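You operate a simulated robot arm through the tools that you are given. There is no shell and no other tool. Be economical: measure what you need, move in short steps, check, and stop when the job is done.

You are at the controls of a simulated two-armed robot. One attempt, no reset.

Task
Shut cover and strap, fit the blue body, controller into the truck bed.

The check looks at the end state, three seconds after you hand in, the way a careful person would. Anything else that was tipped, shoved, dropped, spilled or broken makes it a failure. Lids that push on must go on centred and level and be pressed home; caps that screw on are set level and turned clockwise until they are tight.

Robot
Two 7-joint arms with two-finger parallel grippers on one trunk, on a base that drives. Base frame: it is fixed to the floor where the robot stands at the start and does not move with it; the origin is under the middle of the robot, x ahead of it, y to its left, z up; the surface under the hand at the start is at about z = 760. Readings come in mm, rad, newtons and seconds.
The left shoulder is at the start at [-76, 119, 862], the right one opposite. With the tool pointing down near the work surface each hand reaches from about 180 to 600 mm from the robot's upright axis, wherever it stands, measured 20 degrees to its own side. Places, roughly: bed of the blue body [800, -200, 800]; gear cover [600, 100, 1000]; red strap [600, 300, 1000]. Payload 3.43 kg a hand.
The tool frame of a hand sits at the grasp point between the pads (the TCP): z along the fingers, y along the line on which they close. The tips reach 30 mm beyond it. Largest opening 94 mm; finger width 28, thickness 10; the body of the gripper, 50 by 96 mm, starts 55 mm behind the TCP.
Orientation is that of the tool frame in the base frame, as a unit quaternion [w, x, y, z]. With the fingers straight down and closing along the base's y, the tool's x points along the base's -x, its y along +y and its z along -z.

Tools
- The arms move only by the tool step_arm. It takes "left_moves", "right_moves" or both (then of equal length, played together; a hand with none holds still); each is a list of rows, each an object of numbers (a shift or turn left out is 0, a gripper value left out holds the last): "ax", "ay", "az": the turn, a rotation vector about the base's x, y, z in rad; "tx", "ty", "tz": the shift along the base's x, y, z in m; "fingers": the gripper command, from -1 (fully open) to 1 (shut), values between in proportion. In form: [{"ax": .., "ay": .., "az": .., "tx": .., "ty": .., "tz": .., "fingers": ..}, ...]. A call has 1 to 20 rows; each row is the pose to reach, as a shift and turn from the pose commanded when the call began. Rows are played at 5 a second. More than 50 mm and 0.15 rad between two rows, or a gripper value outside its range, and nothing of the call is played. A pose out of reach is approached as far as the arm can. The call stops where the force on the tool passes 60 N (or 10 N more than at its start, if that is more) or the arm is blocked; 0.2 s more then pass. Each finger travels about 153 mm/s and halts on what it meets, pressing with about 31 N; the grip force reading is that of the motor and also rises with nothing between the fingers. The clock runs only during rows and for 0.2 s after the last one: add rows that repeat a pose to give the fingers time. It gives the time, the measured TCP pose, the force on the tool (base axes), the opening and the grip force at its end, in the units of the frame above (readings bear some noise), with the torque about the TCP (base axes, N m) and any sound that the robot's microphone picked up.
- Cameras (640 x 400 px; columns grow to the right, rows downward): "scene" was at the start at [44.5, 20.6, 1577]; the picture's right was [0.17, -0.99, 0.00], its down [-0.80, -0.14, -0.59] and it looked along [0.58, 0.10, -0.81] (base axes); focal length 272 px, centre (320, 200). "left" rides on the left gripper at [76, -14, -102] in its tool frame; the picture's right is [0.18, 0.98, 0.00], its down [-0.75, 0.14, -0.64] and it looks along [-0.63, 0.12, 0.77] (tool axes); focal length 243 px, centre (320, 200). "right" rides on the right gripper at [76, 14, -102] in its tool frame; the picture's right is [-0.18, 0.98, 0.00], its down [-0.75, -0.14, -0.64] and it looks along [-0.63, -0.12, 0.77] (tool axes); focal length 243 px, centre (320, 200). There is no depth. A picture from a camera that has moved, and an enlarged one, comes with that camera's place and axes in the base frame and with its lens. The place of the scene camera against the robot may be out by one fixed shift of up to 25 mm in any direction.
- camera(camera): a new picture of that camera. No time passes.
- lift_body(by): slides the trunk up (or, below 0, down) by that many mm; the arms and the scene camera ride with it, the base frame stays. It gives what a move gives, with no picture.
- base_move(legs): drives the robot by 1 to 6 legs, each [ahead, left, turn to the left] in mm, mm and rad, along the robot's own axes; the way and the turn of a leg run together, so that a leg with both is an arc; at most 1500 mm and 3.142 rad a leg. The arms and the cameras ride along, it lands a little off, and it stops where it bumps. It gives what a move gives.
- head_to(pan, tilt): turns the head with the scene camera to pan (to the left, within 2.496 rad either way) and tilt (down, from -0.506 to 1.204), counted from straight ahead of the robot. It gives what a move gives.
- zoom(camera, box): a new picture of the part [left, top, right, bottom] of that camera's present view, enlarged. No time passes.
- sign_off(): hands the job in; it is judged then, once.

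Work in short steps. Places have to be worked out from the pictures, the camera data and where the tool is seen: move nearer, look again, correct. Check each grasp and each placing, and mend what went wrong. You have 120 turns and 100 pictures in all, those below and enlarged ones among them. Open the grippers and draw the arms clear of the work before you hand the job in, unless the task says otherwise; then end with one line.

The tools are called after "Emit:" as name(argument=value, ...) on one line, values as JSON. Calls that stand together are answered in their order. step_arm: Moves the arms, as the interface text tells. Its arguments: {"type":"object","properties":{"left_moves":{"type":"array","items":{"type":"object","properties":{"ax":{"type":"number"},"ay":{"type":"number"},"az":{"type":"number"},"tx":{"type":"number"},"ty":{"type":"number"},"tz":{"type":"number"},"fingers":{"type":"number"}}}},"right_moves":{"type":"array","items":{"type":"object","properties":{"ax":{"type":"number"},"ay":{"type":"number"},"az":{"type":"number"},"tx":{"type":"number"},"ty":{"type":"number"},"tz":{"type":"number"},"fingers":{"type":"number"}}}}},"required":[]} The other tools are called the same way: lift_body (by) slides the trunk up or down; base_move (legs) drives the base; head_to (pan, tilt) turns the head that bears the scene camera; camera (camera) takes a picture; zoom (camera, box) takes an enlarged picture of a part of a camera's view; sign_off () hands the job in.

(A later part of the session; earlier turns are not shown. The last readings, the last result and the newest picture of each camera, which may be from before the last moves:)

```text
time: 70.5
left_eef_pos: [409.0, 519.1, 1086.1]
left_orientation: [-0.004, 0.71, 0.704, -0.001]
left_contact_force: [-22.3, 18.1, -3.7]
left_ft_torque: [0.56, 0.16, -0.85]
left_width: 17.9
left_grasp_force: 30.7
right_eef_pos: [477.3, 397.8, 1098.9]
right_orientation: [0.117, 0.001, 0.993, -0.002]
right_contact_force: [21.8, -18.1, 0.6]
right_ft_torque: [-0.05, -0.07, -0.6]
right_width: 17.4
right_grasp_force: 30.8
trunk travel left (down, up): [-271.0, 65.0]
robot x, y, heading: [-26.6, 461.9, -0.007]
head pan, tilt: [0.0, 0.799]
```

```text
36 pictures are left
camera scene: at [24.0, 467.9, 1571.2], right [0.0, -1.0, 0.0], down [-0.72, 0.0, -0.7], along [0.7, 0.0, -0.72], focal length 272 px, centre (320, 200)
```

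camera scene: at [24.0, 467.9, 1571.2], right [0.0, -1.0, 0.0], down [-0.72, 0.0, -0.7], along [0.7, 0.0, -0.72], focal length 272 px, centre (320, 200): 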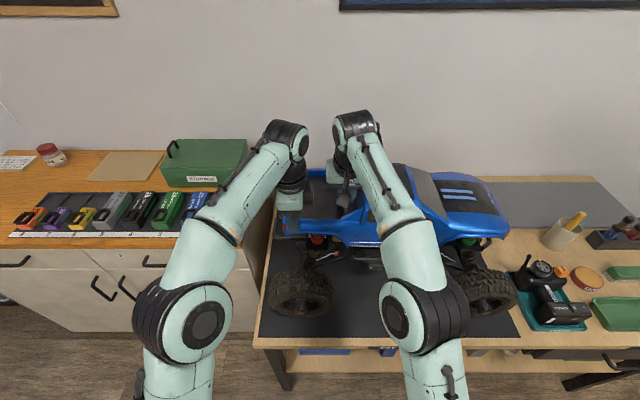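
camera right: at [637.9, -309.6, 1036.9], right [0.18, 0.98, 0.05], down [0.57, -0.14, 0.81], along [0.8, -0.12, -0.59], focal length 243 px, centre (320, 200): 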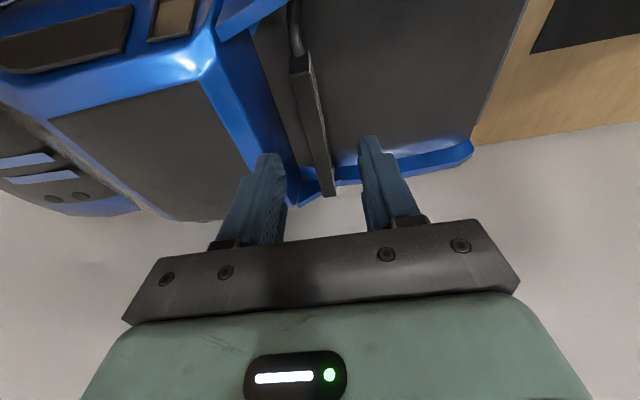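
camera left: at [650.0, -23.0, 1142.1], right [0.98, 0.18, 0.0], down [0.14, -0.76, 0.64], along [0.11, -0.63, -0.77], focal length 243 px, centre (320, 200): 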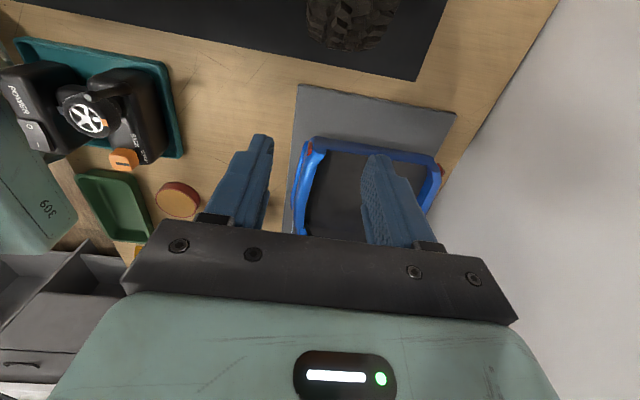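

The right upper arm evidently met the table edge as the trunk dropped. I raise the trunk fully, then restore the right hand's original offset relative to the left.

Emit:
lift_body(by=60)

Emit:
step_arm(right_moves=[{"tx": 0.002, "tz": 0.004, "ay": -0.005}, {"tx": 0.004, "ty": 0.001, "tz": 0.008, "ay": -0.01}, {"tx": 0.005, "ty": 0.0015, "tz": 0.012, "ay": -0.014}, {"tx": 0.005, "ty": 0.0015, "tz": 0.012, "ay": -0.014}])

Emit:
zoom(camera="scene", box=[260, 120, 540, 310])

```text
time: 71.5
left_eef_pos: [410.2, 517.9, 1145.1]
left_orientation: [-0.005, 0.71, 0.704, -0.001]
left_contact_force: [-21.1, 16.6, -1.7]
left_ft_torque: [0.2, 0.15, -0.76]
left_width: 17.8
left_grasp_force: 31.1
right_eef_pos: [477.9, 398.4, 1158.3]
right_orientation: [0.117, 0.0, 0.993, -0.001]
right_contact_force: [21.5, -15.8, -1.8]
right_ft_torque: [-0.14, -0.33, -0.62]
right_width: 17.5
right_grasp_force: 30.9
trunk travel left (down, up): [-331.0, 5.0]
robot x, y, heading: [-26.4, 460.0, 0.002]
head pan, tilt: [0.0, 0.799]
```

```text
time: 72.5
left_eef_pos: [411.7, 517.1, 1147.5]
left_orientation: [0.002, 0.71, 0.704, 0.0]
left_contact_force: [0.0, 6.9, 15.4]
left_ft_torque: [-0.96, -0.78, 0.46]
left_width: 17.5
left_grasp_force: 30.7
right_eef_pos: [482.3, 402.7, 1170.2]
right_orientation: [0.121, -0.003, 0.993, 0.001]
right_contact_force: [-0.7, -6.6, -18.4]
right_ft_torque: [-0.58, -0.13, -0.01]
right_width: 18.4
right_grasp_force: 30.9
trunk travel left (down, up): [-331.0, 5.0]
robot x, y, heading: [-29.4, 459.0, 0.001]
head pan, tilt: [0.0, 0.799]
```

```text
2.11 times, centred on (400, 215) of scene
camera zoom: at [24.1, 467.9, 1635.5], right [0.0, -1.0, 0.0], down [-0.72, 0.0, -0.7], along [0.7, 0.0, -0.72], focal length 574 px, centre (152, 168)
```

zoom: 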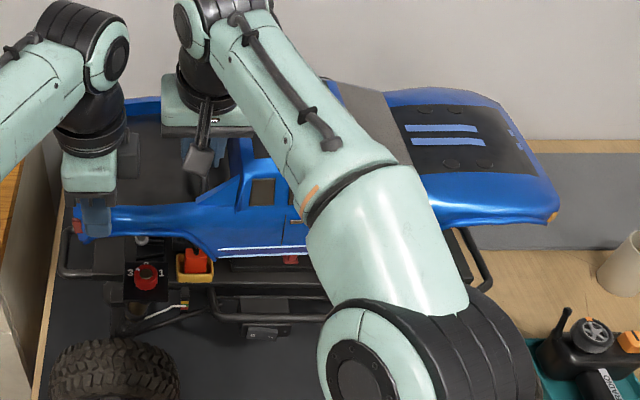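

Vertical forces show the right hand now slightly high; I take back 5 mm on the right and lower both hands by 100 mm.

Emit:
step_arm(left_moves=[{"tz": 0}, {"tz": -0.02}, {"tz": -0.04}, {"tz": -0.06}, {"tz": -0.08}, {"tz": -0.09}], right_moves=[{"tz": -0.005}, {"tz": -0.025}, {"tz": -0.045}, {"tz": -0.065}, {"tz": -0.085}, {"tz": -0.095}])

Emit:
camera(camera="scene")

```text
time: 73.9
left_eef_pos: [412.3, 519.5, 1055.9]
left_orientation: [-0.001, 0.709, 0.705, 0.0]
left_contact_force: [6.4, -1.8, -0.8]
left_ft_torque: [0.96, -0.39, 0.62]
left_width: 17.8
left_grasp_force: 31.5
right_eef_pos: [482.3, 401.2, 1076.0]
right_orientation: [0.124, -0.001, 0.992, 0.001]
right_contact_force: [-6.1, 1.9, -3.6]
right_ft_torque: [-0.57, 0.66, -0.01]
right_width: 18.0
right_grasp_force: 31.6
trunk travel left (down, up): [-331.0, 5.0]
robot x, y, heading: [-30.8, 460.6, 0.003]
head pan, tilt: [0.0, 0.799]
```

```text
34 pictures are left
camera scene: at [23.9, 467.9, 1635.5], right [0.0, -1.0, 0.0], down [-0.72, 0.0, -0.7], along [0.7, 0.0, -0.72], focal length 272 px, centre (320, 200)
```

scene: 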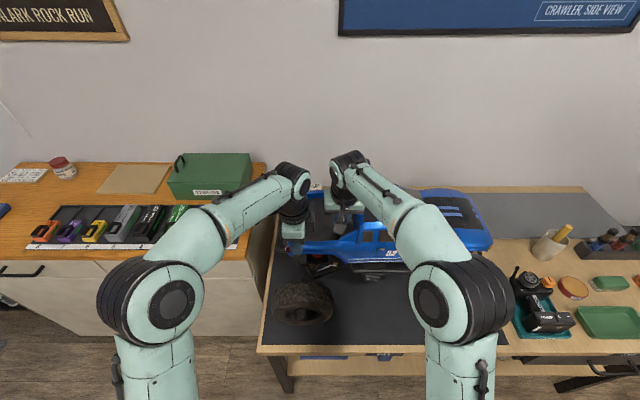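

Emit:
zoom(camera="scene", box=[270, 170, 510, 330])

```text
2.50 times, centred on (390, 250) of scene
camera zoom: at [23.9, 467.9, 1635.5], right [0.0, -1.0, 0.0], down [-0.72, 0.0, -0.7], along [0.7, 0.0, -0.72], focal length 681 px, centre (145, 75)
```

zoom: 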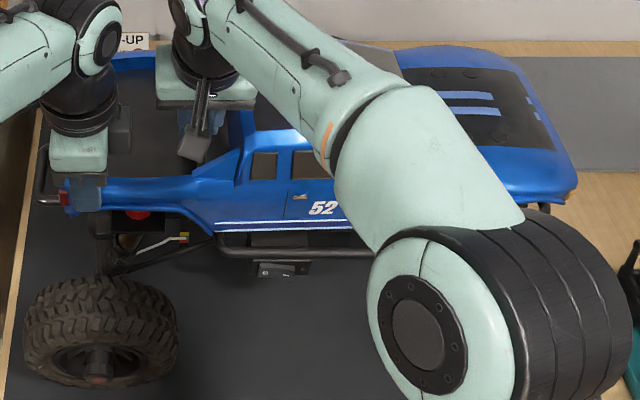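

Forces are balanced. I continue down 25 mm.

Emit:
step_arm(left_moves=[{"tz": -0.006}, {"tz": -0.012}, {"tz": -0.018}, {"tz": -0.025}], right_moves=[{"tz": -0.006}, {"tz": -0.012}, {"tz": -0.018}, {"tz": -0.025}])

Emit:
step_arm(left_moves=[{"tz": -0.004}, {"tz": -0.008}, {"tz": -0.012}], right_moves=[{"tz": -0.004}, {"tz": -0.008}, {"tz": -0.012}])

```text
time: 74.9
left_eef_pos: [413.0, 517.7, 1031.3]
left_orientation: [0.0, 0.71, 0.704, -0.001]
left_contact_force: [5.8, -3.9, 3.8]
left_ft_torque: [0.43, -0.42, 0.5]
left_width: 17.7
left_grasp_force: 30.9
right_eef_pos: [482.0, 401.6, 1050.5]
right_orientation: [0.123, -0.001, 0.992, 0.001]
right_contact_force: [-5.8, 4.0, -7.7]
right_ft_torque: [-0.59, 0.31, -0.07]
right_width: 17.8
right_grasp_force: 30.8
trunk travel left (down, up): [-331.0, 5.0]
robot x, y, heading: [-26.9, 461.2, 0.005]
head pan, tilt: [0.0, 0.799]
```

```text
time: 75.7
left_eef_pos: [412.5, 519.3, 1019.5]
left_orientation: [-0.001, 0.709, 0.705, 0.0]
left_contact_force: [2.1, -0.5, 14.7]
left_ft_torque: [-0.32, -0.42, 0.3]
left_width: 17.5
left_grasp_force: 30.7
right_eef_pos: [482.0, 402.1, 1038.9]
right_orientation: [0.124, -0.001, 0.992, 0.0]
right_contact_force: [-2.8, 1.1, -12.7]
right_ft_torque: [-0.65, -0.2, -0.1]
right_width: 17.8
right_grasp_force: 31.3
trunk travel left (down, up): [-331.0, 5.0]
robot x, y, heading: [-27.5, 462.6, -0.005]
head pan, tilt: [0.0, 0.799]
```

Contact begins at the tail. Check the bed floor with the wrist cameras and the overall fit.

Emit:
camera(camera="right")

Emit:
camera(camera="left")

Emit:
zoom(camera="scene", box=[270, 170, 510, 330])

```text
32 pictures are left
camera right: at [383.3, 416.6, 1119.6], right [0.18, 0.98, 0.04], down [0.57, -0.14, 0.81], along [0.8, -0.12, -0.59], focal length 243 px, centre (320, 200)
```

right: 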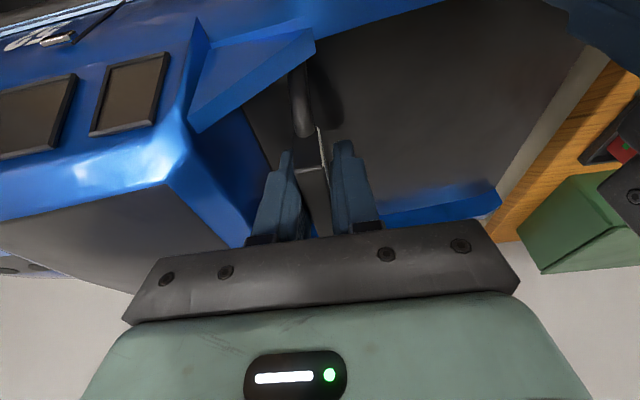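

```text
31 pictures are left
camera left: at [399.1, 594.9, 1122.0], right [0.98, 0.18, 0.0], down [0.14, -0.76, 0.64], along [0.11, -0.63, -0.77], focal length 243 px, centre (320, 200)
```

left: 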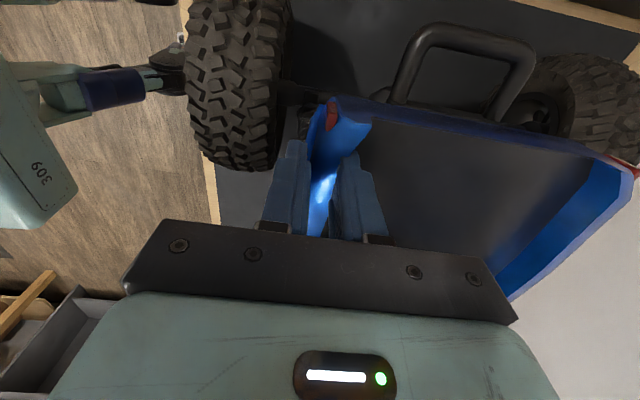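

```text
2.50 times, centred on (390, 250) of scene
camera zoom: at [23.5, 468.4, 1635.6], right [0.0, -1.0, 0.0], down [-0.72, 0.0, -0.7], along [0.7, 0.0, -0.72], focal length 681 px, centre (145, 75)
```

zoom: 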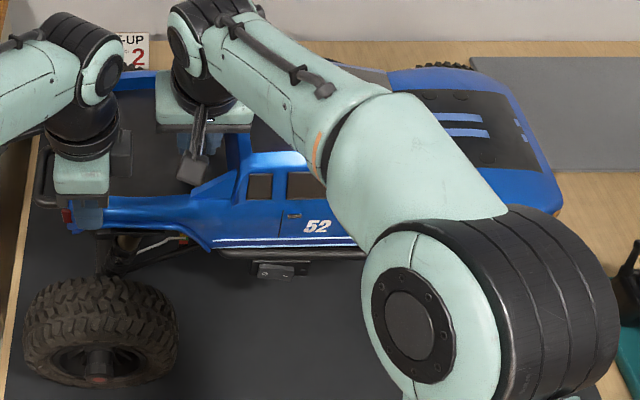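

The bed floor underside meets the rear post at the height I predicted for a seated body. I lower 4 mm more to seat the front and see how the forces build.

Emit:
step_arm(left_moves=[{"tz": -0.001}, {"tz": -0.002}, {"tz": -0.002}], right_moves=[{"tz": -0.002}, {"tz": -0.004}, {"tz": -0.005}])

```text
time: 76.5
left_eef_pos: [412.1, 518.3, 1014.8]
left_orientation: [-0.001, 0.709, 0.705, 0.0]
left_contact_force: [6.4, -1.9, 5.8]
left_ft_torque: [0.9, -0.51, 0.4]
left_width: 17.7
left_grasp_force: 30.9
right_eef_pos: [482.2, 402.3, 1035.6]
right_orientation: [0.125, -0.001, 0.992, 0.002]
right_contact_force: [-4.4, 3.3, -0.9]
right_ft_torque: [-0.56, 0.71, -0.13]
right_width: 17.8
right_grasp_force: 31.0
trunk travel left (down, up): [-331.0, 5.0]
robot x, y, heading: [-28.0, 462.4, -0.001]
head pan, tilt: [0.0, 0.799]
```

Emit:
step_arm(left_moves=[{"tz": -0.002}, {"tz": -0.004}, {"tz": -0.006}, {"tz": -0.006}], right_moves=[{"tz": -0.002}, {"tz": -0.004}, {"tz": -0.006}, {"tz": -0.006}])

```text
time: 77.5
left_eef_pos: [412.4, 518.9, 1011.2]
left_orientation: [-0.001, 0.709, 0.705, 0.001]
left_contact_force: [8.4, 0.9, 7.7]
left_ft_torque: [0.91, -0.36, 0.59]
left_width: 17.8
left_grasp_force: 31.2
right_eef_pos: [481.6, 401.9, 1029.6]
right_orientation: [0.123, -0.001, 0.992, 0.001]
right_contact_force: [-4.7, 3.8, 1.5]
right_ft_torque: [-0.54, 0.62, -0.06]
right_width: 17.8
right_grasp_force: 30.9
trunk travel left (down, up): [-331.0, 5.0]
robot x, y, heading: [-29.5, 459.5, 0.001]
head pan, tilt: [0.0, 0.799]
```

Only a mild force rise over 5 mm; continue a little more.

Emit:
step_arm(left_moves=[{"tz": -0.002}, {"tz": -0.004}, {"tz": -0.006}, {"tz": -0.008}, {"tz": -0.008}], right_moves=[{"tz": -0.002}, {"tz": -0.004}, {"tz": -0.006}, {"tz": -0.008}, {"tz": -0.008}])

Emit:
zoom(camera="scene", box=[270, 170, 510, 330])

```text
time: 78.7
left_eef_pos: [411.5, 520.4, 1003.1]
left_orientation: [-0.001, 0.71, 0.705, 0.001]
left_contact_force: [5.8, 4.8, 18.2]
left_ft_torque: [0.55, -0.34, 0.41]
left_width: 17.6
left_grasp_force: 30.6
right_eef_pos: [481.0, 402.6, 1021.0]
right_orientation: [0.125, -0.001, 0.992, 0.0]
right_contact_force: [-1.0, 3.4, 2.4]
right_ft_torque: [-0.53, 0.43, -0.19]
right_width: 17.4
right_grasp_force: 30.9
trunk travel left (down, up): [-331.0, 5.0]
robot x, y, heading: [-30.7, 460.9, -0.002]
head pan, tilt: [0.0, 0.799]
```

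```text
2.50 times, centred on (390, 250) of scene
camera zoom: at [22.8, 469.0, 1635.6], right [0.0, -1.0, 0.0], down [-0.72, 0.0, -0.7], along [0.7, 0.0, -0.72], focal length 681 px, centre (145, 75)
```

zoom: 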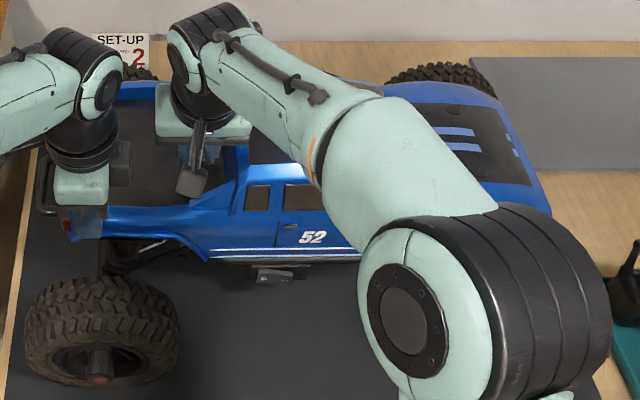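

Emit:
step_arm(left_moves=[{"tz": -0.002}, {"tz": -0.004}, {"tz": -0.006}, {"tz": -0.006}], right_moves=[{"tz": -0.002}, {"tz": -0.004}, {"tz": -0.006}, {"tz": -0.006}])

Emit:
camera(camera="right")

Emit:
camera(camera="left")

```text
time: 79.7
left_eef_pos: [410.7, 518.1, 996.6]
left_orientation: [-0.001, 0.71, 0.704, 0.0]
left_contact_force: [3.3, 6.8, 20.6]
left_ft_torque: [-0.51, -0.38, 0.44]
left_width: 17.4
left_grasp_force: 31.3
right_eef_pos: [482.3, 402.1, 1016.3]
right_orientation: [0.126, -0.001, 0.992, 0.001]
right_contact_force: [1.7, 1.4, 9.7]
right_ft_torque: [-0.57, 0.89, -0.17]
right_width: 17.7
right_grasp_force: 31.8
trunk travel left (down, up): [-331.0, 5.0]
robot x, y, heading: [-27.5, 459.0, -0.001]
head pan, tilt: [0.0, 0.799]
```

```text
28 pictures are left
camera right: at [381.9, 416.9, 1095.8], right [0.18, 0.98, 0.05], down [0.57, -0.14, 0.81], along [0.8, -0.12, -0.59], focal length 243 px, centre (320, 200)
```

right: 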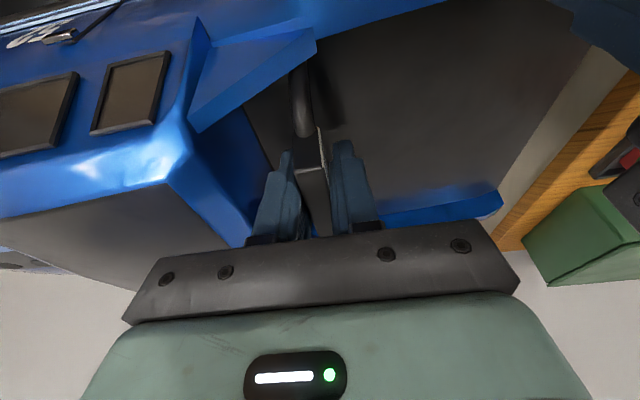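

```text
27 pictures are left
camera left: at [397.8, 596.1, 1099.8], right [0.98, 0.18, 0.0], down [0.14, -0.76, 0.64], along [0.11, -0.63, -0.77], focal length 243 px, centre (320, 200)
```

left: 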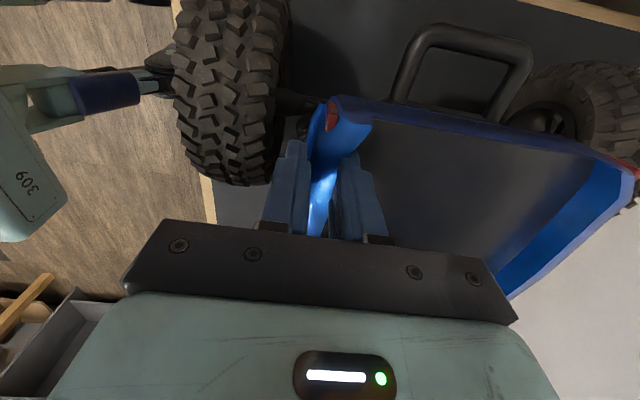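

The grips haven't slipped, so the body has really come down ~22 mm onto the posts. Continue pressing a little.

Emit:
step_arm(left_moves=[{"tz": -0.001}, {"tz": -0.002}, {"tz": -0.003}, {"tz": -0.004}, {"tz": -0.004}], right_moves=[{"tz": -0.001}, {"tz": -0.002}, {"tz": -0.003}, {"tz": -0.004}, {"tz": -0.004}])

Emit:
zoom(camera="scene", box=[270, 170, 510, 330])

```text
time: 80.9
left_eef_pos: [411.0, 520.1, 993.2]
left_orientation: [-0.002, 0.71, 0.704, 0.0]
left_contact_force: [1.7, 8.5, 19.7]
left_ft_torque: [-0.8, -0.28, 0.64]
left_width: 17.8
left_grasp_force: 30.8
right_eef_pos: [480.8, 402.5, 1011.7]
right_orientation: [0.125, -0.001, 0.992, 0.0]
right_contact_force: [4.9, -0.5, 13.5]
right_ft_torque: [-0.54, 0.24, -0.07]
right_width: 17.8
right_grasp_force: 31.1
trunk travel left (down, up): [-331.0, 5.0]
robot x, y, heading: [-28.3, 458.3, 0.002]
head pan, tilt: [0.0, 0.799]
```

```text
2.50 times, centred on (390, 250) of scene
camera zoom: at [22.1, 469.5, 1635.7], right [0.0, -1.0, 0.0], down [-0.72, 0.0, -0.7], along [0.7, 0.0, -0.72], focal length 681 px, centre (145, 75)
```

zoom: 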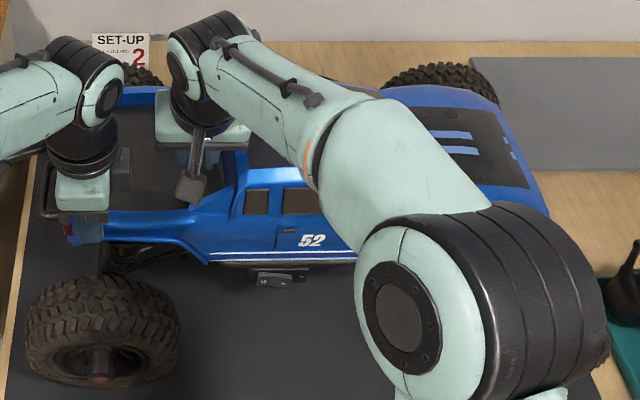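

The chassis itself has sunk on its suspension, so I must check how far the posts engaged: raise slowly to find where the contact force vanishes.

Emit:
step_arm(left_moves=[{"tz": 0.004}, {"tz": 0.008}, {"tz": 0.012}, {"tz": 0.012}, {"tz": 0.012}], right_moves=[{"tz": 0.004}, {"tz": 0.008}, {"tz": 0.012}, {"tz": 0.012}, {"tz": 0.012}])

Emit:
zoom(camera="scene", box=[270, 170, 510, 330])

```text
time: 82.1
left_eef_pos: [411.3, 518.7, 1005.6]
left_orientation: [-0.002, 0.711, 0.704, 0.0]
left_contact_force: [4.2, 3.9, 7.2]
left_ft_torque: [0.96, -0.28, 0.42]
left_width: 17.7
left_grasp_force: 30.9
right_eef_pos: [480.2, 401.1, 1023.3]
right_orientation: [0.125, 0.0, 0.992, 0.0]
right_contact_force: [-0.2, -3.1, 7.8]
right_ft_torque: [-0.55, 0.4, -0.08]
right_width: 17.4
right_grasp_force: 31.3
trunk travel left (down, up): [-331.0, 5.0]
robot x, y, heading: [-26.5, 459.0, -0.003]
head pan, tilt: [0.0, 0.799]
```

```text
2.50 times, centred on (390, 250) of scene
camera zoom: at [22.8, 468.0, 1635.5], right [0.0, -1.0, 0.0], down [-0.72, 0.0, -0.7], along [0.7, 0.0, -0.72], focal length 681 px, centre (145, 75)
```

zoom: 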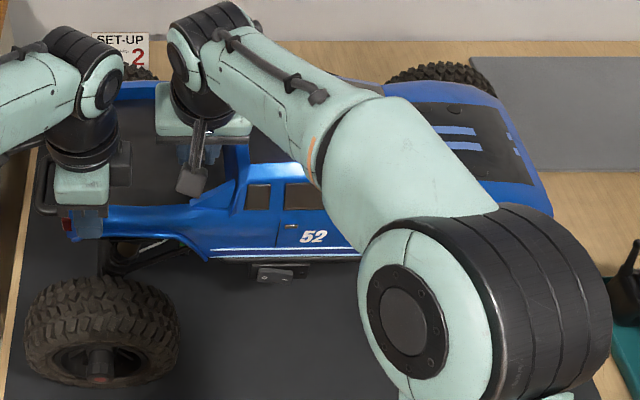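

Emit:
zoom(camera="left", box=[340, 90, 640, 300])

Emit:
zoom(camera="scene", box=[390, 185, 500, 255])

```text
1.90 times, centred on (490, 195) of left
camera zoom: at [397.4, 595.2, 1107.4], right [0.98, 0.18, 0.0], down [0.14, -0.76, 0.64], along [0.11, -0.63, -0.77], focal length 462 px, centre (-4, 210)
```

zoom: 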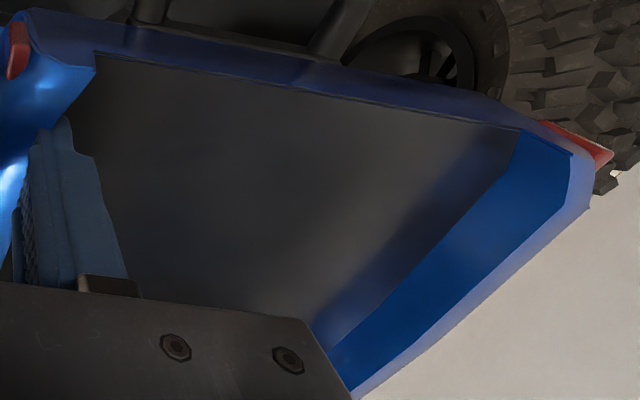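

```text
5.71 times, centred on (445, 220) of scene
camera zoom: at [22.8, 468.0, 1635.5], right [0.0, -1.0, 0.0], down [-0.72, 0.0, -0.7], along [0.7, 0.0, -0.72], focal length 1557 px, centre (-394, 86)
```

zoom: 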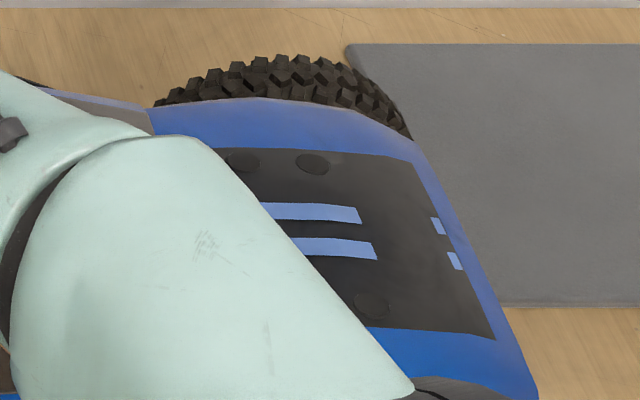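

No openings show on top, so any sockets are hidden underneath. I test for capture: near-unload the body, then nudge it 5 mm in y and watch the side force.

Emit:
step_arm(left_moves=[{"tz": 0.004}, {"tz": 0.009}, {"tz": 0.009}], right_moves=[{"tz": 0.004}, {"tz": 0.009}, {"tz": 0.009}])

Emit:
step_arm(left_moves=[{"ty": 0.003}, {"ty": 0.006}, {"ty": 0.006}], right_moves=[{"ty": 0.003}, {"ty": 0.006}, {"ty": 0.006}])

Emit:
step_arm(left_moves=[{"ty": -0.004}, {"ty": -0.008}, {"ty": -0.012}, {"ty": -0.012}], right_moves=[{"ty": -0.004}, {"ty": -0.008}, {"ty": -0.012}, {"ty": -0.012}])

```text
time: 82.9
left_eef_pos: [411.5, 518.8, 1013.4]
left_orientation: [-0.002, 0.71, 0.704, 0.0]
left_contact_force: [4.0, 2.7, 3.9]
left_ft_torque: [0.94, -0.21, 0.75]
left_width: 17.7
left_grasp_force: 30.9
right_eef_pos: [481.0, 400.2, 1032.1]
right_orientation: [0.122, -0.001, 0.992, 0.001]
right_contact_force: [-6.2, -4.7, 1.2]
right_ft_torque: [-0.58, -0.01, 0.04]
right_width: 17.3
right_grasp_force: 30.6
trunk travel left (down, up): [-331.0, 5.0]
robot x, y, heading: [-28.7, 460.5, -0.0]
head pan, tilt: [0.0, 0.799]
```

```text
time: 83.7
left_eef_pos: [411.7, 524.5, 1014.4]
left_orientation: [-0.001, 0.709, 0.705, 0.001]
left_contact_force: [5.6, 2.3, 7.2]
left_ft_torque: [0.34, -0.22, 0.66]
left_width: 17.9
left_grasp_force: 31.2
right_eef_pos: [482.9, 407.8, 1030.7]
right_orientation: [0.124, -0.002, 0.992, 0.001]
right_contact_force: [-4.3, -4.7, -2.9]
right_ft_torque: [-0.55, 0.25, -0.02]
right_width: 17.5
right_grasp_force: 30.6
trunk travel left (down, up): [-331.0, 5.0]
robot x, y, heading: [-28.3, 461.3, -0.001]
head pan, tilt: [0.0, 0.799]
```

```text
time: 84.7
left_eef_pos: [409.4, 513.1, 1015.4]
left_orientation: [0.0, 0.71, 0.705, 0.0]
left_contact_force: [3.5, 4.3, 17.1]
left_ft_torque: [-0.23, -0.27, 0.68]
left_width: 17.7
left_grasp_force: 31.1
right_eef_pos: [481.9, 395.9, 1032.1]
right_orientation: [0.123, -0.001, 0.992, 0.0]
right_contact_force: [-3.9, -0.3, -9.9]
right_ft_torque: [-0.57, -0.8, -0.03]
right_width: 17.6
right_grasp_force: 30.7
trunk travel left (down, up): [-331.0, 5.0]
robot x, y, heading: [-30.9, 461.3, 0.001]
head pan, tilt: [0.0, 0.799]
```

No capture yet: rear contact begins ~18 mm (a pin length) before the front one, so the rear pin isn't in its socket. Floor-corner geometry gives tail centre x≈508 (post 510) and suggests moving the body a further ~5 mm to −y. I do that and press lightly.

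Emit:
step_arm(left_moves=[{"ty": -0.003}, {"ty": -0.005, "tz": -0.003}, {"ty": -0.005, "tz": -0.006}, {"ty": -0.005, "tz": -0.006}], right_moves=[{"ty": -0.003}, {"ty": -0.005, "tz": -0.003}, {"ty": -0.005, "tz": -0.006}, {"ty": -0.005, "tz": -0.006}])

Emit:
step_arm(left_moves=[{"ty": -0.003}, {"ty": -0.005}, {"ty": -0.005}], right_moves=[{"ty": -0.003}, {"ty": -0.005}, {"ty": -0.005}])

```text
time: 85.7
left_eef_pos: [411.6, 507.1, 1007.9]
left_orientation: [0.0, 0.71, 0.704, 0.001]
left_contact_force: [4.6, -0.1, 20.6]
left_ft_torque: [-0.46, -0.38, 0.68]
left_width: 17.9
left_grasp_force: 30.8
right_eef_pos: [481.4, 389.4, 1026.0]
right_orientation: [0.123, -0.001, 0.992, 0.001]
right_contact_force: [-5.5, 0.7, -7.6]
right_ft_torque: [-0.63, 0.08, -0.05]
right_width: 17.5
right_grasp_force: 31.2
trunk travel left (down, up): [-331.0, 5.0]
robot x, y, heading: [-28.8, 461.7, 0.0]
head pan, tilt: [0.0, 0.799]
```

```text
time: 86.5
left_eef_pos: [411.5, 502.2, 1007.3]
left_orientation: [0.0, 0.709, 0.705, 0.0]
left_contact_force: [2.8, 0.3, 25.5]
left_ft_torque: [-0.81, -0.41, 0.45]
left_width: 17.7
left_grasp_force: 31.6
right_eef_pos: [481.5, 384.7, 1025.9]
right_orientation: [0.123, -0.001, 0.992, 0.0]
right_contact_force: [-5.7, 2.3, -12.5]
right_ft_torque: [-0.64, -0.16, -0.03]
right_width: 17.7
right_grasp_force: 31.1
trunk travel left (down, up): [-331.0, 5.0]
robot x, y, heading: [-28.4, 459.3, -0.004]
head pan, tilt: [0.0, 0.799]
```

The split of forces hints at contact well aft. I need to see under the body: unload to light contact, then release only the left hand (right keeps holding the bar) and use its camera from the side.

Emit:
step_arm(left_moves=[{"tz": 0.004}, {"tz": 0.009, "ty": 0.005}, {"tz": 0.009, "ty": 0.01}, {"tz": 0.009, "ty": 0.01}], right_moves=[{"tz": 0.004}, {"tz": 0.009, "ty": 0.005}, {"tz": 0.009, "ty": 0.01}, {"tz": 0.009, "ty": 0.01}])

Emit:
step_arm(left_moves=[{"fingers": 0.3}, {"fingers": 0.1}, {"fingers": -0.1}, {"tz": 0.03}, {"tz": 0.065}, {"tz": 0.065, "tx": -0.03, "ty": 0.03}, {"tz": 0.065, "tx": -0.06, "ty": 0.06}, {"tz": 0.065, "tx": -0.085, "ty": 0.085}])

```text
time: 87.5
left_eef_pos: [411.9, 513.2, 1017.3]
left_orientation: [-0.001, 0.709, 0.705, 0.0]
left_contact_force: [2.9, -3.3, 18.7]
left_ft_torque: [-0.81, -0.49, 0.34]
left_width: 17.5
left_grasp_force: 30.7
right_eef_pos: [482.4, 395.1, 1033.8]
right_orientation: [0.124, -0.001, 0.992, 0.001]
right_contact_force: [-4.8, 1.1, -14.9]
right_ft_torque: [-0.63, -0.12, -0.11]
right_width: 17.5
right_grasp_force: 31.1
trunk travel left (down, up): [-331.0, 5.0]
robot x, y, heading: [-26.4, 456.6, 0.004]
head pan, tilt: [0.0, 0.799]
```

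```text
time: 89.3
left_eef_pos: [324.5, 598.4, 1082.1]
left_orientation: [-0.001, 0.71, 0.705, 0.0]
left_contact_force: [-0.6, 0.1, 0.3]
left_ft_torque: [-0.02, 0.02, -0.01]
left_width: 51.7
left_grasp_force: 0.0
right_eef_pos: [482.0, 396.3, 1034.9]
right_orientation: [0.124, -0.001, 0.992, 0.0]
right_contact_force: [0.7, 1.4, 5.3]
right_ft_torque: [0.01, 0.45, -0.09]
right_width: 17.1
right_grasp_force: 30.6
trunk travel left (down, up): [-331.0, 5.0]
robot x, y, heading: [-29.9, 457.7, -0.001]
head pan, tilt: [0.0, 0.799]
```

The body rests quietly with the right hand still holding. Now turn the left wrist so its camera looks level under the body.

Emit:
step_arm(left_moves=[{"ax": -0.081, "ay": -0.048, "az": 0.0995}, {"ax": -0.162, "ay": -0.096, "az": 0.199}, {"ax": -0.243, "ay": -0.144, "az": 0.2985}, {"ax": -0.324, "ay": -0.192, "az": 0.398}, {"ax": -0.405, "ay": -0.24, "az": 0.4975}, {"ax": -0.486, "ay": -0.289, "az": 0.597}, {"ax": -0.567, "ay": -0.337, "az": 0.6965}, {"ax": -0.648, "ay": -0.385, "az": 0.796}, {"ax": -0.729, "ay": -0.433, "az": 0.8955}, {"ax": -0.81, "ay": -0.481, "az": 0.995}, {"ax": -0.81, "ay": -0.481, "az": 0.995, "tx": -0.007, "tz": -0.04}, {"ax": -0.81, "ay": -0.481, "az": 0.995, "tx": -0.007, "tz": -0.084}])

Emit:
camera(camera="left")

```text
time: 91.9
left_eef_pos: [322.2, 606.8, 998.1]
left_orientation: [0.423, 0.216, 0.874, -0.1]
left_contact_force: [0.7, 2.6, -5.2]
left_ft_torque: [-0.27, -0.23, -0.15]
left_width: 51.8
left_grasp_force: 0.1
right_eef_pos: [482.1, 394.1, 1035.1]
right_orientation: [0.123, -0.001, 0.992, 0.001]
right_contact_force: [-2.3, 0.8, 4.5]
right_ft_torque: [0.17, 0.69, -0.03]
right_width: 17.2
right_grasp_force: 30.7
trunk travel left (down, up): [-331.0, 5.0]
robot x, y, heading: [-30.8, 460.3, 0.001]
head pan, tilt: [0.0, 0.799]
```

```text
22 pictures are left
camera left: at [202.1, 653.8, 1002.1], right [0.35, 0.93, -0.14], down [0.03, 0.13, 0.99], along [0.93, -0.36, 0.02], focal length 243 px, centre (320, 200)
```

left: 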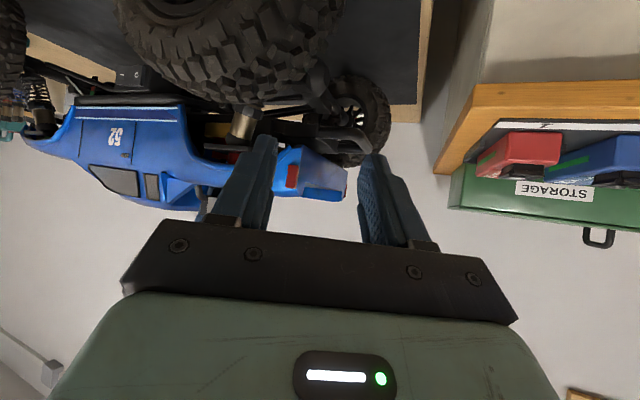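

Emit:
zoom(camera="left", box=[190, 90, 370, 215])

Emit:
zoom(camera="left", box=[0, 60, 200, 220])

```text
3.20 times, centred on (280, 152) of left
camera zoom: at [202.1, 653.8, 1002.1], right [0.35, 0.93, -0.14], down [0.03, 0.13, 0.99], along [0.93, -0.36, 0.02], focal length 776 px, centre (448, 352)
```

zoom: 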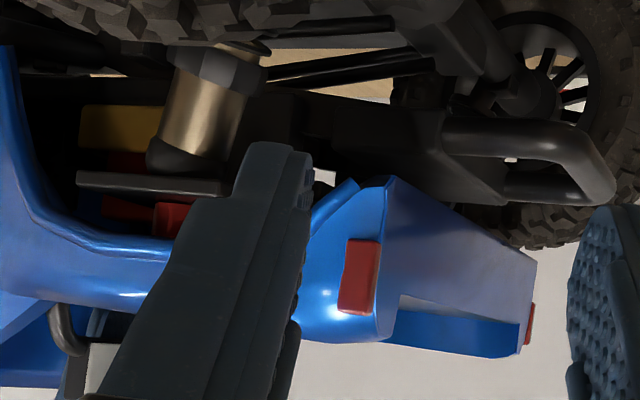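

```text
2.50 times, centred on (100, 140) of left
camera zoom: at [202.1, 653.8, 1002.1], right [0.35, 0.93, -0.14], down [0.03, 0.13, 0.99], along [0.93, -0.36, 0.02], focal length 606 px, centre (870, 350)
```

zoom: 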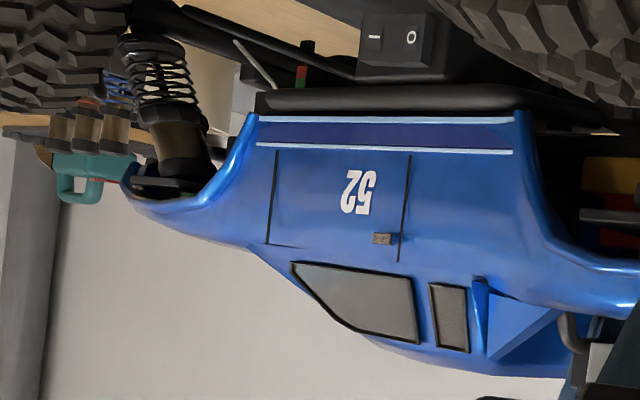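

Very informative: the sills lie right on the side rails, level, and the arches frame the towers. I check whether the truck rolled along with my y-nudges (hub position in the same scene crop).

Emit:
zoom(camera="scene", box=[270, 170, 510, 330])

```text
2.50 times, centred on (390, 250) of scene
camera zoom: at [23.4, 467.9, 1635.6], right [0.0, -1.0, 0.0], down [-0.72, 0.0, -0.7], along [0.7, 0.0, -0.72], focal length 681 px, centre (145, 75)
```

zoom: 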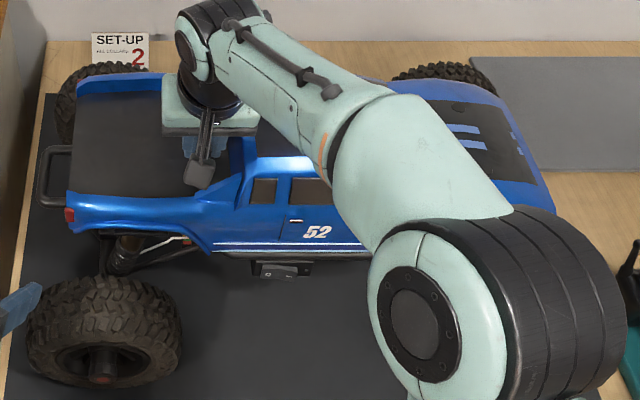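

The truck may roll with the body, so I test capture: ease the load slightly, move the body 12 mm to −y with the right hand, and compare the left camera's fixed view.

Emit:
step_arm(right_moves=[{"tz": 0.004}, {"tz": 0.004, "ty": -0.006}, {"tz": 0.004, "ty": -0.012}, {"tz": 0.004, "ty": -0.012}])

Emit:
zoom(camera="left", box=[0, 60, 200, 220])

```text
time: 92.9
left_eef_pos: [321.3, 597.6, 998.2]
left_orientation: [0.419, 0.227, 0.873, -0.107]
left_contact_force: [0.5, -0.3, 0.1]
left_ft_torque: [-0.01, 0.0, -0.01]
left_width: 51.8
left_grasp_force: 0.1
right_eef_pos: [482.7, 383.5, 1037.0]
right_orientation: [0.124, 0.0, 0.992, 0.0]
right_contact_force: [1.5, 0.1, -1.2]
right_ft_torque: [0.22, 0.17, 0.1]
right_width: 17.2
right_grasp_force: 31.1
trunk travel left (down, up): [-331.0, 5.0]
robot x, y, heading: [-26.3, 458.3, -0.006]
head pan, tilt: [0.0, 0.799]
```

```text
2.50 times, centred on (100, 140) of left
camera zoom: at [202.9, 647.6, 1001.4], right [0.38, 0.92, -0.14], down [0.04, 0.14, 0.99], along [0.93, -0.38, 0.01], focal length 606 px, centre (870, 350)
```

zoom: 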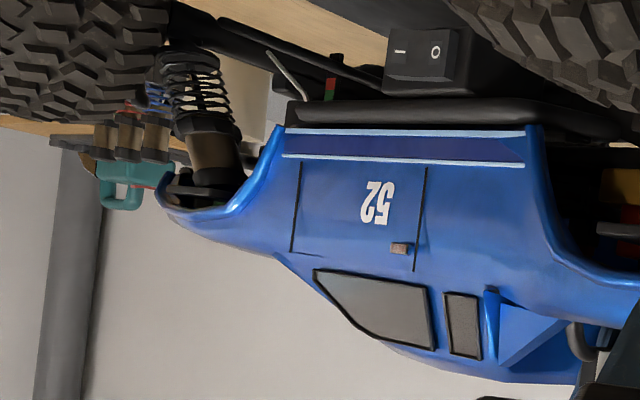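

Emit:
zoom(camera="scene", box=[270, 170, 510, 330])

```text
2.50 times, centred on (390, 250) of scene
camera zoom: at [23.9, 467.8, 1635.5], right [0.0, -1.0, 0.0], down [-0.72, 0.0, -0.7], along [0.7, 0.0, -0.72], focal length 681 px, centre (145, 75)
```

zoom: 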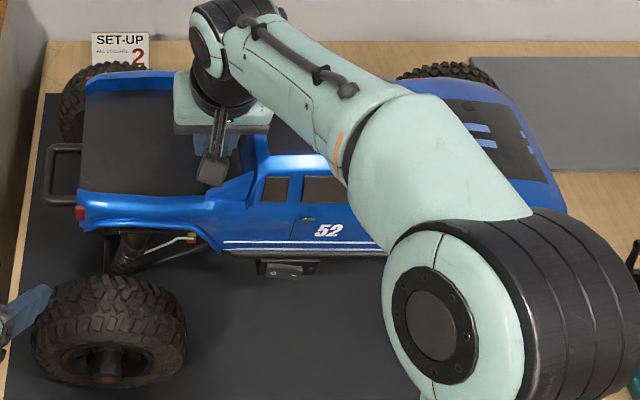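

Body moved 12 mm, the truck only ~6: a play-then-drag pattern that suggests loose capture. Move +20 mm back in y to confirm and restore the truck's place.

Emit:
step_arm(right_moves=[{"ty": 0.005}, {"ty": 0.01}, {"ty": 0.015}, {"ty": 0.02}, {"ty": 0.02}])

Emit:
zoom(camera="scene", box=[270, 170, 510, 330])

```text
time: 94.1
left_eef_pos: [320.7, 597.6, 996.8]
left_orientation: [0.42, 0.226, 0.872, -0.107]
left_contact_force: [1.4, 0.1, -0.4]
left_ft_torque: [-0.01, 0.03, 0.02]
left_width: 51.6
left_grasp_force: 0.1
right_eef_pos: [482.8, 404.6, 1037.7]
right_orientation: [0.123, -0.001, 0.992, 0.0]
right_contact_force: [-0.1, -1.2, -1.7]
right_ft_torque: [0.21, 0.16, 0.0]
right_width: 17.2
right_grasp_force: 30.9
trunk travel left (down, up): [-331.0, 5.0]
robot x, y, heading: [-31.1, 460.2, 0.007]
head pan, tilt: [0.0, 0.799]
```

```text
2.50 times, centred on (390, 250) of scene
camera zoom: at [23.8, 467.8, 1635.5], right [0.0, -1.0, 0.0], down [-0.72, 0.0, -0.7], along [0.7, 0.0, -0.72], focal length 681 px, centre (145, 75)
```

zoom: 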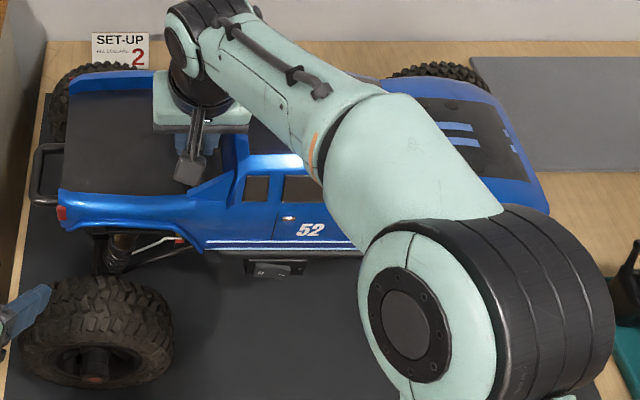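

Body moved 20 mm, truck 13 — the same 7 mm of play both ways, so both pins are captured. I bring the truck back to its original spot (−10 mm, then +3.5 mm to centre the play), lower to rest and release.

Emit:
step_arm(right_moves=[{"ty": -0.004}, {"ty": -0.008}, {"ty": -0.0105}, {"ty": -0.0105}, {"ty": -0.007}, {"ty": -0.007, "tz": -0.002}, {"ty": -0.007, "tz": -0.004}, {"ty": -0.007, "tz": -0.004}])

Emit:
step_arm(right_moves=[{"fingers": 0.55}, {"fingers": 0.4}, {"fingers": 0.25}, {"fingers": 0.2}, {"tz": 0.03}, {"tz": 0.07}, {"tz": 0.1, "tx": -0.01}, {"tz": 0.12, "tx": -0.04}, {"tz": 0.12, "tx": -0.08}, {"tz": 0.12, "tx": -0.12}, {"tz": 0.12, "tx": -0.16, "ty": -0.02}, {"tz": 0.12, "tx": -0.18, "ty": -0.06}, {"tz": 0.12, "tx": -0.18, "ty": -0.105}])

Emit:
camera(camera="scene")

```text
time: 95.9
left_eef_pos: [322.1, 598.9, 997.2]
left_orientation: [0.419, 0.227, 0.872, -0.108]
left_contact_force: [0.3, 0.1, -0.7]
left_ft_torque: [-0.03, 0.03, 0.02]
left_width: 51.8
left_grasp_force: 0.0
right_eef_pos: [481.9, 397.3, 1035.0]
right_orientation: [0.125, -0.001, 0.992, 0.0]
right_contact_force: [-0.7, 0.4, 5.4]
right_ft_torque: [0.12, 0.58, -0.02]
right_width: 17.2
right_grasp_force: 31.2
trunk travel left (down, up): [-331.0, 5.0]
robot x, y, heading: [-30.3, 462.7, -0.001]
head pan, tilt: [0.0, 0.799]
```

```text
time: 98.7
left_eef_pos: [320.3, 597.2, 997.4]
left_orientation: [0.419, 0.227, 0.873, -0.107]
left_contact_force: [-0.3, 0.2, 1.1]
left_ft_torque: [0.01, 0.0, 0.01]
left_width: 52.0
left_grasp_force: 0.0
right_eef_pos: [301.9, 289.3, 1155.4]
right_orientation: [0.124, -0.003, 0.992, 0.0]
right_contact_force: [0.1, 0.0, 0.3]
right_ft_torque: [0.02, 0.03, 0.03]
right_width: 37.5
right_grasp_force: 0.2
trunk travel left (down, up): [-331.0, 5.0]
robot x, y, heading: [-27.8, 458.4, -0.0]
head pan, tilt: [0.0, 0.799]
```

```text
15 pictures are left
camera scene: at [23.6, 467.0, 1635.6], right [0.0, -1.0, 0.0], down [-0.72, 0.0, -0.7], along [0.7, 0.0, -0.72], focal length 272 px, centre (320, 200)
```

scene: 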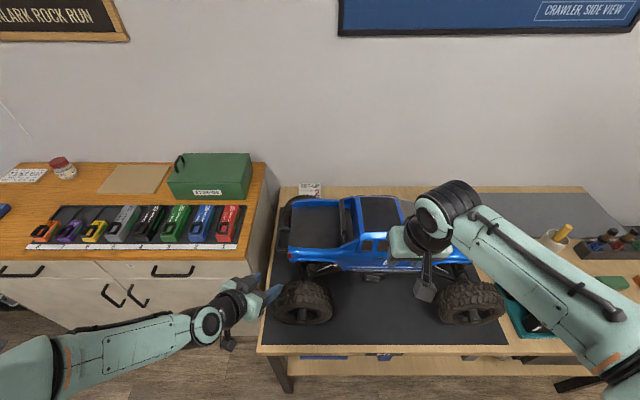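

Released; the body stays in place. One side view from the left camera to check level and seating.

Emit:
zoom(camera="left", box=[0, 50, 400, 240])

```text
1.60 times, centred on (200, 145) of left
camera zoom: at [202.7, 647.2, 1001.5], right [0.38, 0.92, -0.14], down [0.04, 0.13, 0.99], along [0.93, -0.38, 0.01], focal length 388 px, centre (512, 288)
```

zoom: 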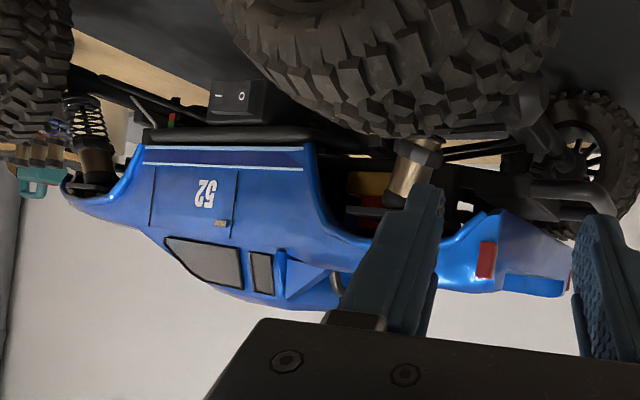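

Level and seated. Next the controller: its handle triangulates to about (355,−199,797). I raise the left hand well clear, straighten the right tool, then drive right.

Emit:
step_arm(left_moves=[{"tx": -0.03, "tz": 0.035}, {"tx": -0.05, "tz": 0.08}, {"tx": -0.07, "tz": 0.12}, {"tx": -0.08, "tz": 0.165}, {"tx": -0.08, "tz": 0.2}], right_moves=[{"ay": 0.06, "fingers": -1}, {"ay": 0.12}, {"ay": 0.18}, {"ay": 0.248}, {"ay": 0.248}])

Emit:
base_move(legs=[[0, -488, 0]])

Emit:
camera(camera="right")

```text
time: 99.9
left_eef_pos: [239.7, 597.6, 1197.5]
left_orientation: [0.42, 0.226, 0.872, -0.106]
left_contact_force: [-0.2, 0.9, 0.0]
left_ft_torque: [-0.02, -0.03, 0.03]
left_width: 51.7
left_grasp_force: 0.1
left hand out of reach, approached as far as the arm can: row 1, 2
right_eef_pos: [301.0, 293.0, 1155.3]
right_orientation: [0.0, -0.002, 1.0, 0.002]
right_contact_force: [0.5, -0.1, -0.1]
right_ft_torque: [-0.03, -0.04, -0.02]
right_width: 93.9
right_grasp_force: 0.0
trunk travel left (down, up): [-331.0, 5.0]
robot x, y, heading: [-29.9, 459.3, 0.001]
head pan, tilt: [0.0, 0.799]
```

```text
time: 104.7
left_eef_pos: [238.5, 113.6, 1198.0]
left_orientation: [0.42, 0.226, 0.872, -0.107]
left_contact_force: [-0.4, -0.5, -0.4]
left_ft_torque: [0.0, 0.0, 0.02]
left_width: 51.6
left_grasp_force: 0.0
right_eef_pos: [301.6, -194.4, 1154.9]
right_orientation: [0.0, 0.0, 1.0, 0.001]
right_contact_force: [0.0, 0.6, -0.5]
right_ft_torque: [-0.02, 0.0, 0.0]
right_width: 93.9
right_grasp_force: 0.0
trunk travel left (down, up): [-331.0, 5.0]
robot x, y, heading: [-30.5, -23.9, -0.004]
head pan, tilt: [0.0, 0.799]
```

```text
13 pictures are left
camera right: at [225.5, -178.5, 1256.8], right [0.18, 0.98, 0.0], down [0.75, -0.14, 0.64], along [0.63, -0.12, -0.77], focal length 243 px, centre (320, 200)
```

right: 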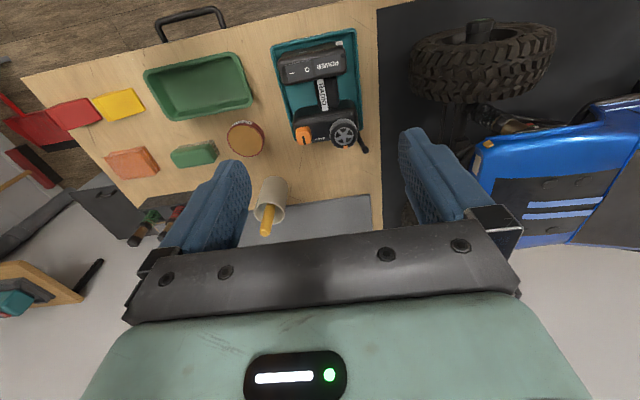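

Handle is at (361,−199). Move down above it and look closer to get its extents.

Emit:
step_arm(right_moves=[{"tx": 0.015, "tz": -0.04, "ty": -0.001}, {"tx": 0.03, "tz": -0.08, "ty": -0.003}, {"tx": 0.045, "tz": -0.12, "ty": -0.005}, {"tx": 0.06, "tz": -0.16, "ty": -0.005}, {"tx": 0.06, "tz": -0.2, "ty": -0.005}, {"tx": 0.06, "tz": -0.24, "ty": -0.005}])

Emit:
camera(camera="right")

```text
time: 106.1
left_eef_pos: [241.3, 114.2, 1196.8]
left_orientation: [0.421, 0.226, 0.872, -0.107]
left_contact_force: [-0.1, -0.9, 0.4]
left_ft_torque: [-0.02, -0.03, 0.03]
left_width: 51.7
left_grasp_force: 0.1
right_eef_pos: [365.4, -197.1, 913.7]
right_orientation: [0.0, 0.001, 1.0, 0.0]
right_contact_force: [-0.3, 0.8, 0.4]
right_ft_torque: [-0.05, 0.03, -0.02]
right_width: 93.9
right_grasp_force: 0.0
trunk travel left (down, up): [-331.0, 5.0]
robot x, y, heading: [-28.2, -26.3, 0.001]
head pan, tilt: [0.0, 0.799]
```

```text
12 pictures are left
camera right: at [289.2, -182.8, 1015.2], right [0.18, 0.98, 0.0], down [0.75, -0.14, 0.64], along [0.63, -0.12, -0.77], focal length 243 px, centre (320, 200)
```

right: 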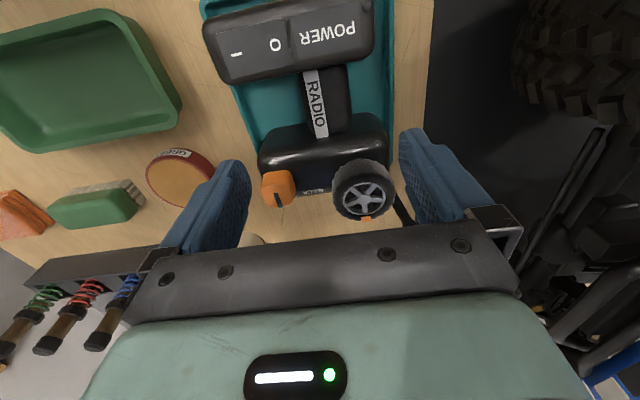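

Handle centre is (357,−191), 38 mm wide, free span x 330–382. I descend onto it with open fingers.

Emit:
step_arm(right_moves=[{"tx": -0.008, "ty": 0.005, "tz": -0.03}, {"tx": -0.008, "ty": 0.005, "tz": -0.07}, {"tx": -0.008, "ty": 0.005, "tz": -0.095}, {"tx": -0.008, "ty": 0.005, "tz": -0.11}, {"tx": -0.008, "ty": 0.005, "tz": -0.11, "fingers": 0}, {"tx": -0.008, "ty": 0.005, "tz": -0.11, "fingers": 1}, {"tx": -0.008, "ty": 0.005, "tz": -0.11, "fingers": 1}, {"tx": -0.008, "ty": 0.005, "tz": -0.11, "fingers": 1}])

```text
time: 107.1
left_eef_pos: [237.1, 112.9, 1198.6]
left_orientation: [0.421, 0.227, 0.871, -0.107]
left_contact_force: [-0.4, 0.2, -0.4]
left_ft_torque: [-0.01, -0.01, 0.04]
left_width: 51.7
left_grasp_force: 0.1
right_eef_pos: [357.8, -193.5, 812.8]
right_orientation: [0.012, 0.002, 1.0, 0.002]
right_contact_force: [-12.4, -2.4, 36.2]
right_ft_torque: [0.76, -2.21, 0.06]
right_width: 47.7
right_grasp_force: 0.7
trunk travel left (down, up): [-331.0, 5.0]
robot x, y, heading: [-27.5, -25.5, -0.003]
head pan, tilt: [0.0, 0.799]
stopped in row 5 (right hand): the force on the tool passed its limit at 66 N (the readings are from after the stop); the commanded pose is now the measured one
```

The palm touched the steering-wheel head (z≈868). I raise, tilt the palm back away from the head, lower slightly and close.

Emit:
step_arm(right_moves=[{"tz": 0.012, "fingers": -0.4}, {"tz": 0.012, "ay": -0.1, "tx": -0.004, "fingers": -0.4}, {"tz": 0.012, "ay": -0.22, "tx": -0.008}, {"tz": 0.004, "ay": -0.22, "tx": -0.008}, {"tz": -0.003, "ay": -0.22, "tx": -0.008}, {"tz": -0.003, "ay": -0.22, "tx": -0.008, "fingers": 0.2}, {"tz": -0.003, "ay": -0.22, "tx": -0.008, "fingers": 1}, {"tz": -0.003, "ay": -0.22, "tx": -0.008, "fingers": 1}])

Emit:
camera(camera="right")

```text
time: 108.9
left_eef_pos: [238.8, 112.3, 1198.0]
left_orientation: [0.42, 0.227, 0.872, -0.106]
left_contact_force: [0.5, -0.9, 0.6]
left_ft_torque: [0.0, -0.01, 0.03]
left_width: 51.5
left_grasp_force: 0.1
right_eef_pos: [349.5, -194.6, 807.4]
right_orientation: [0.116, 0.0, 0.993, 0.002]
right_contact_force: [-0.1, 0.8, 0.6]
right_ft_torque: [-0.07, -0.11, 0.11]
right_width: 44.5
right_grasp_force: 30.5
trunk travel left (down, up): [-331.0, 5.0]
robot x, y, heading: [-30.0, -27.1, 0.002]
head pan, tilt: [0.0, 0.799]
```

```text
11 pictures are left
camera right: at [251.0, -179.2, 889.3], right [0.18, 0.98, 0.05], down [0.59, -0.14, 0.8], along [0.79, -0.12, -0.6], focal length 243 px, centre (320, 200)
```

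right: 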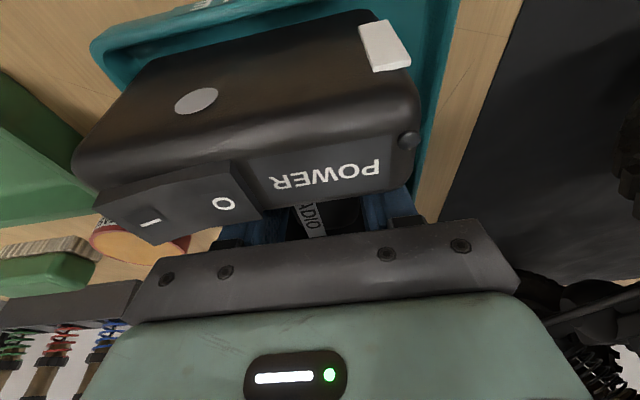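

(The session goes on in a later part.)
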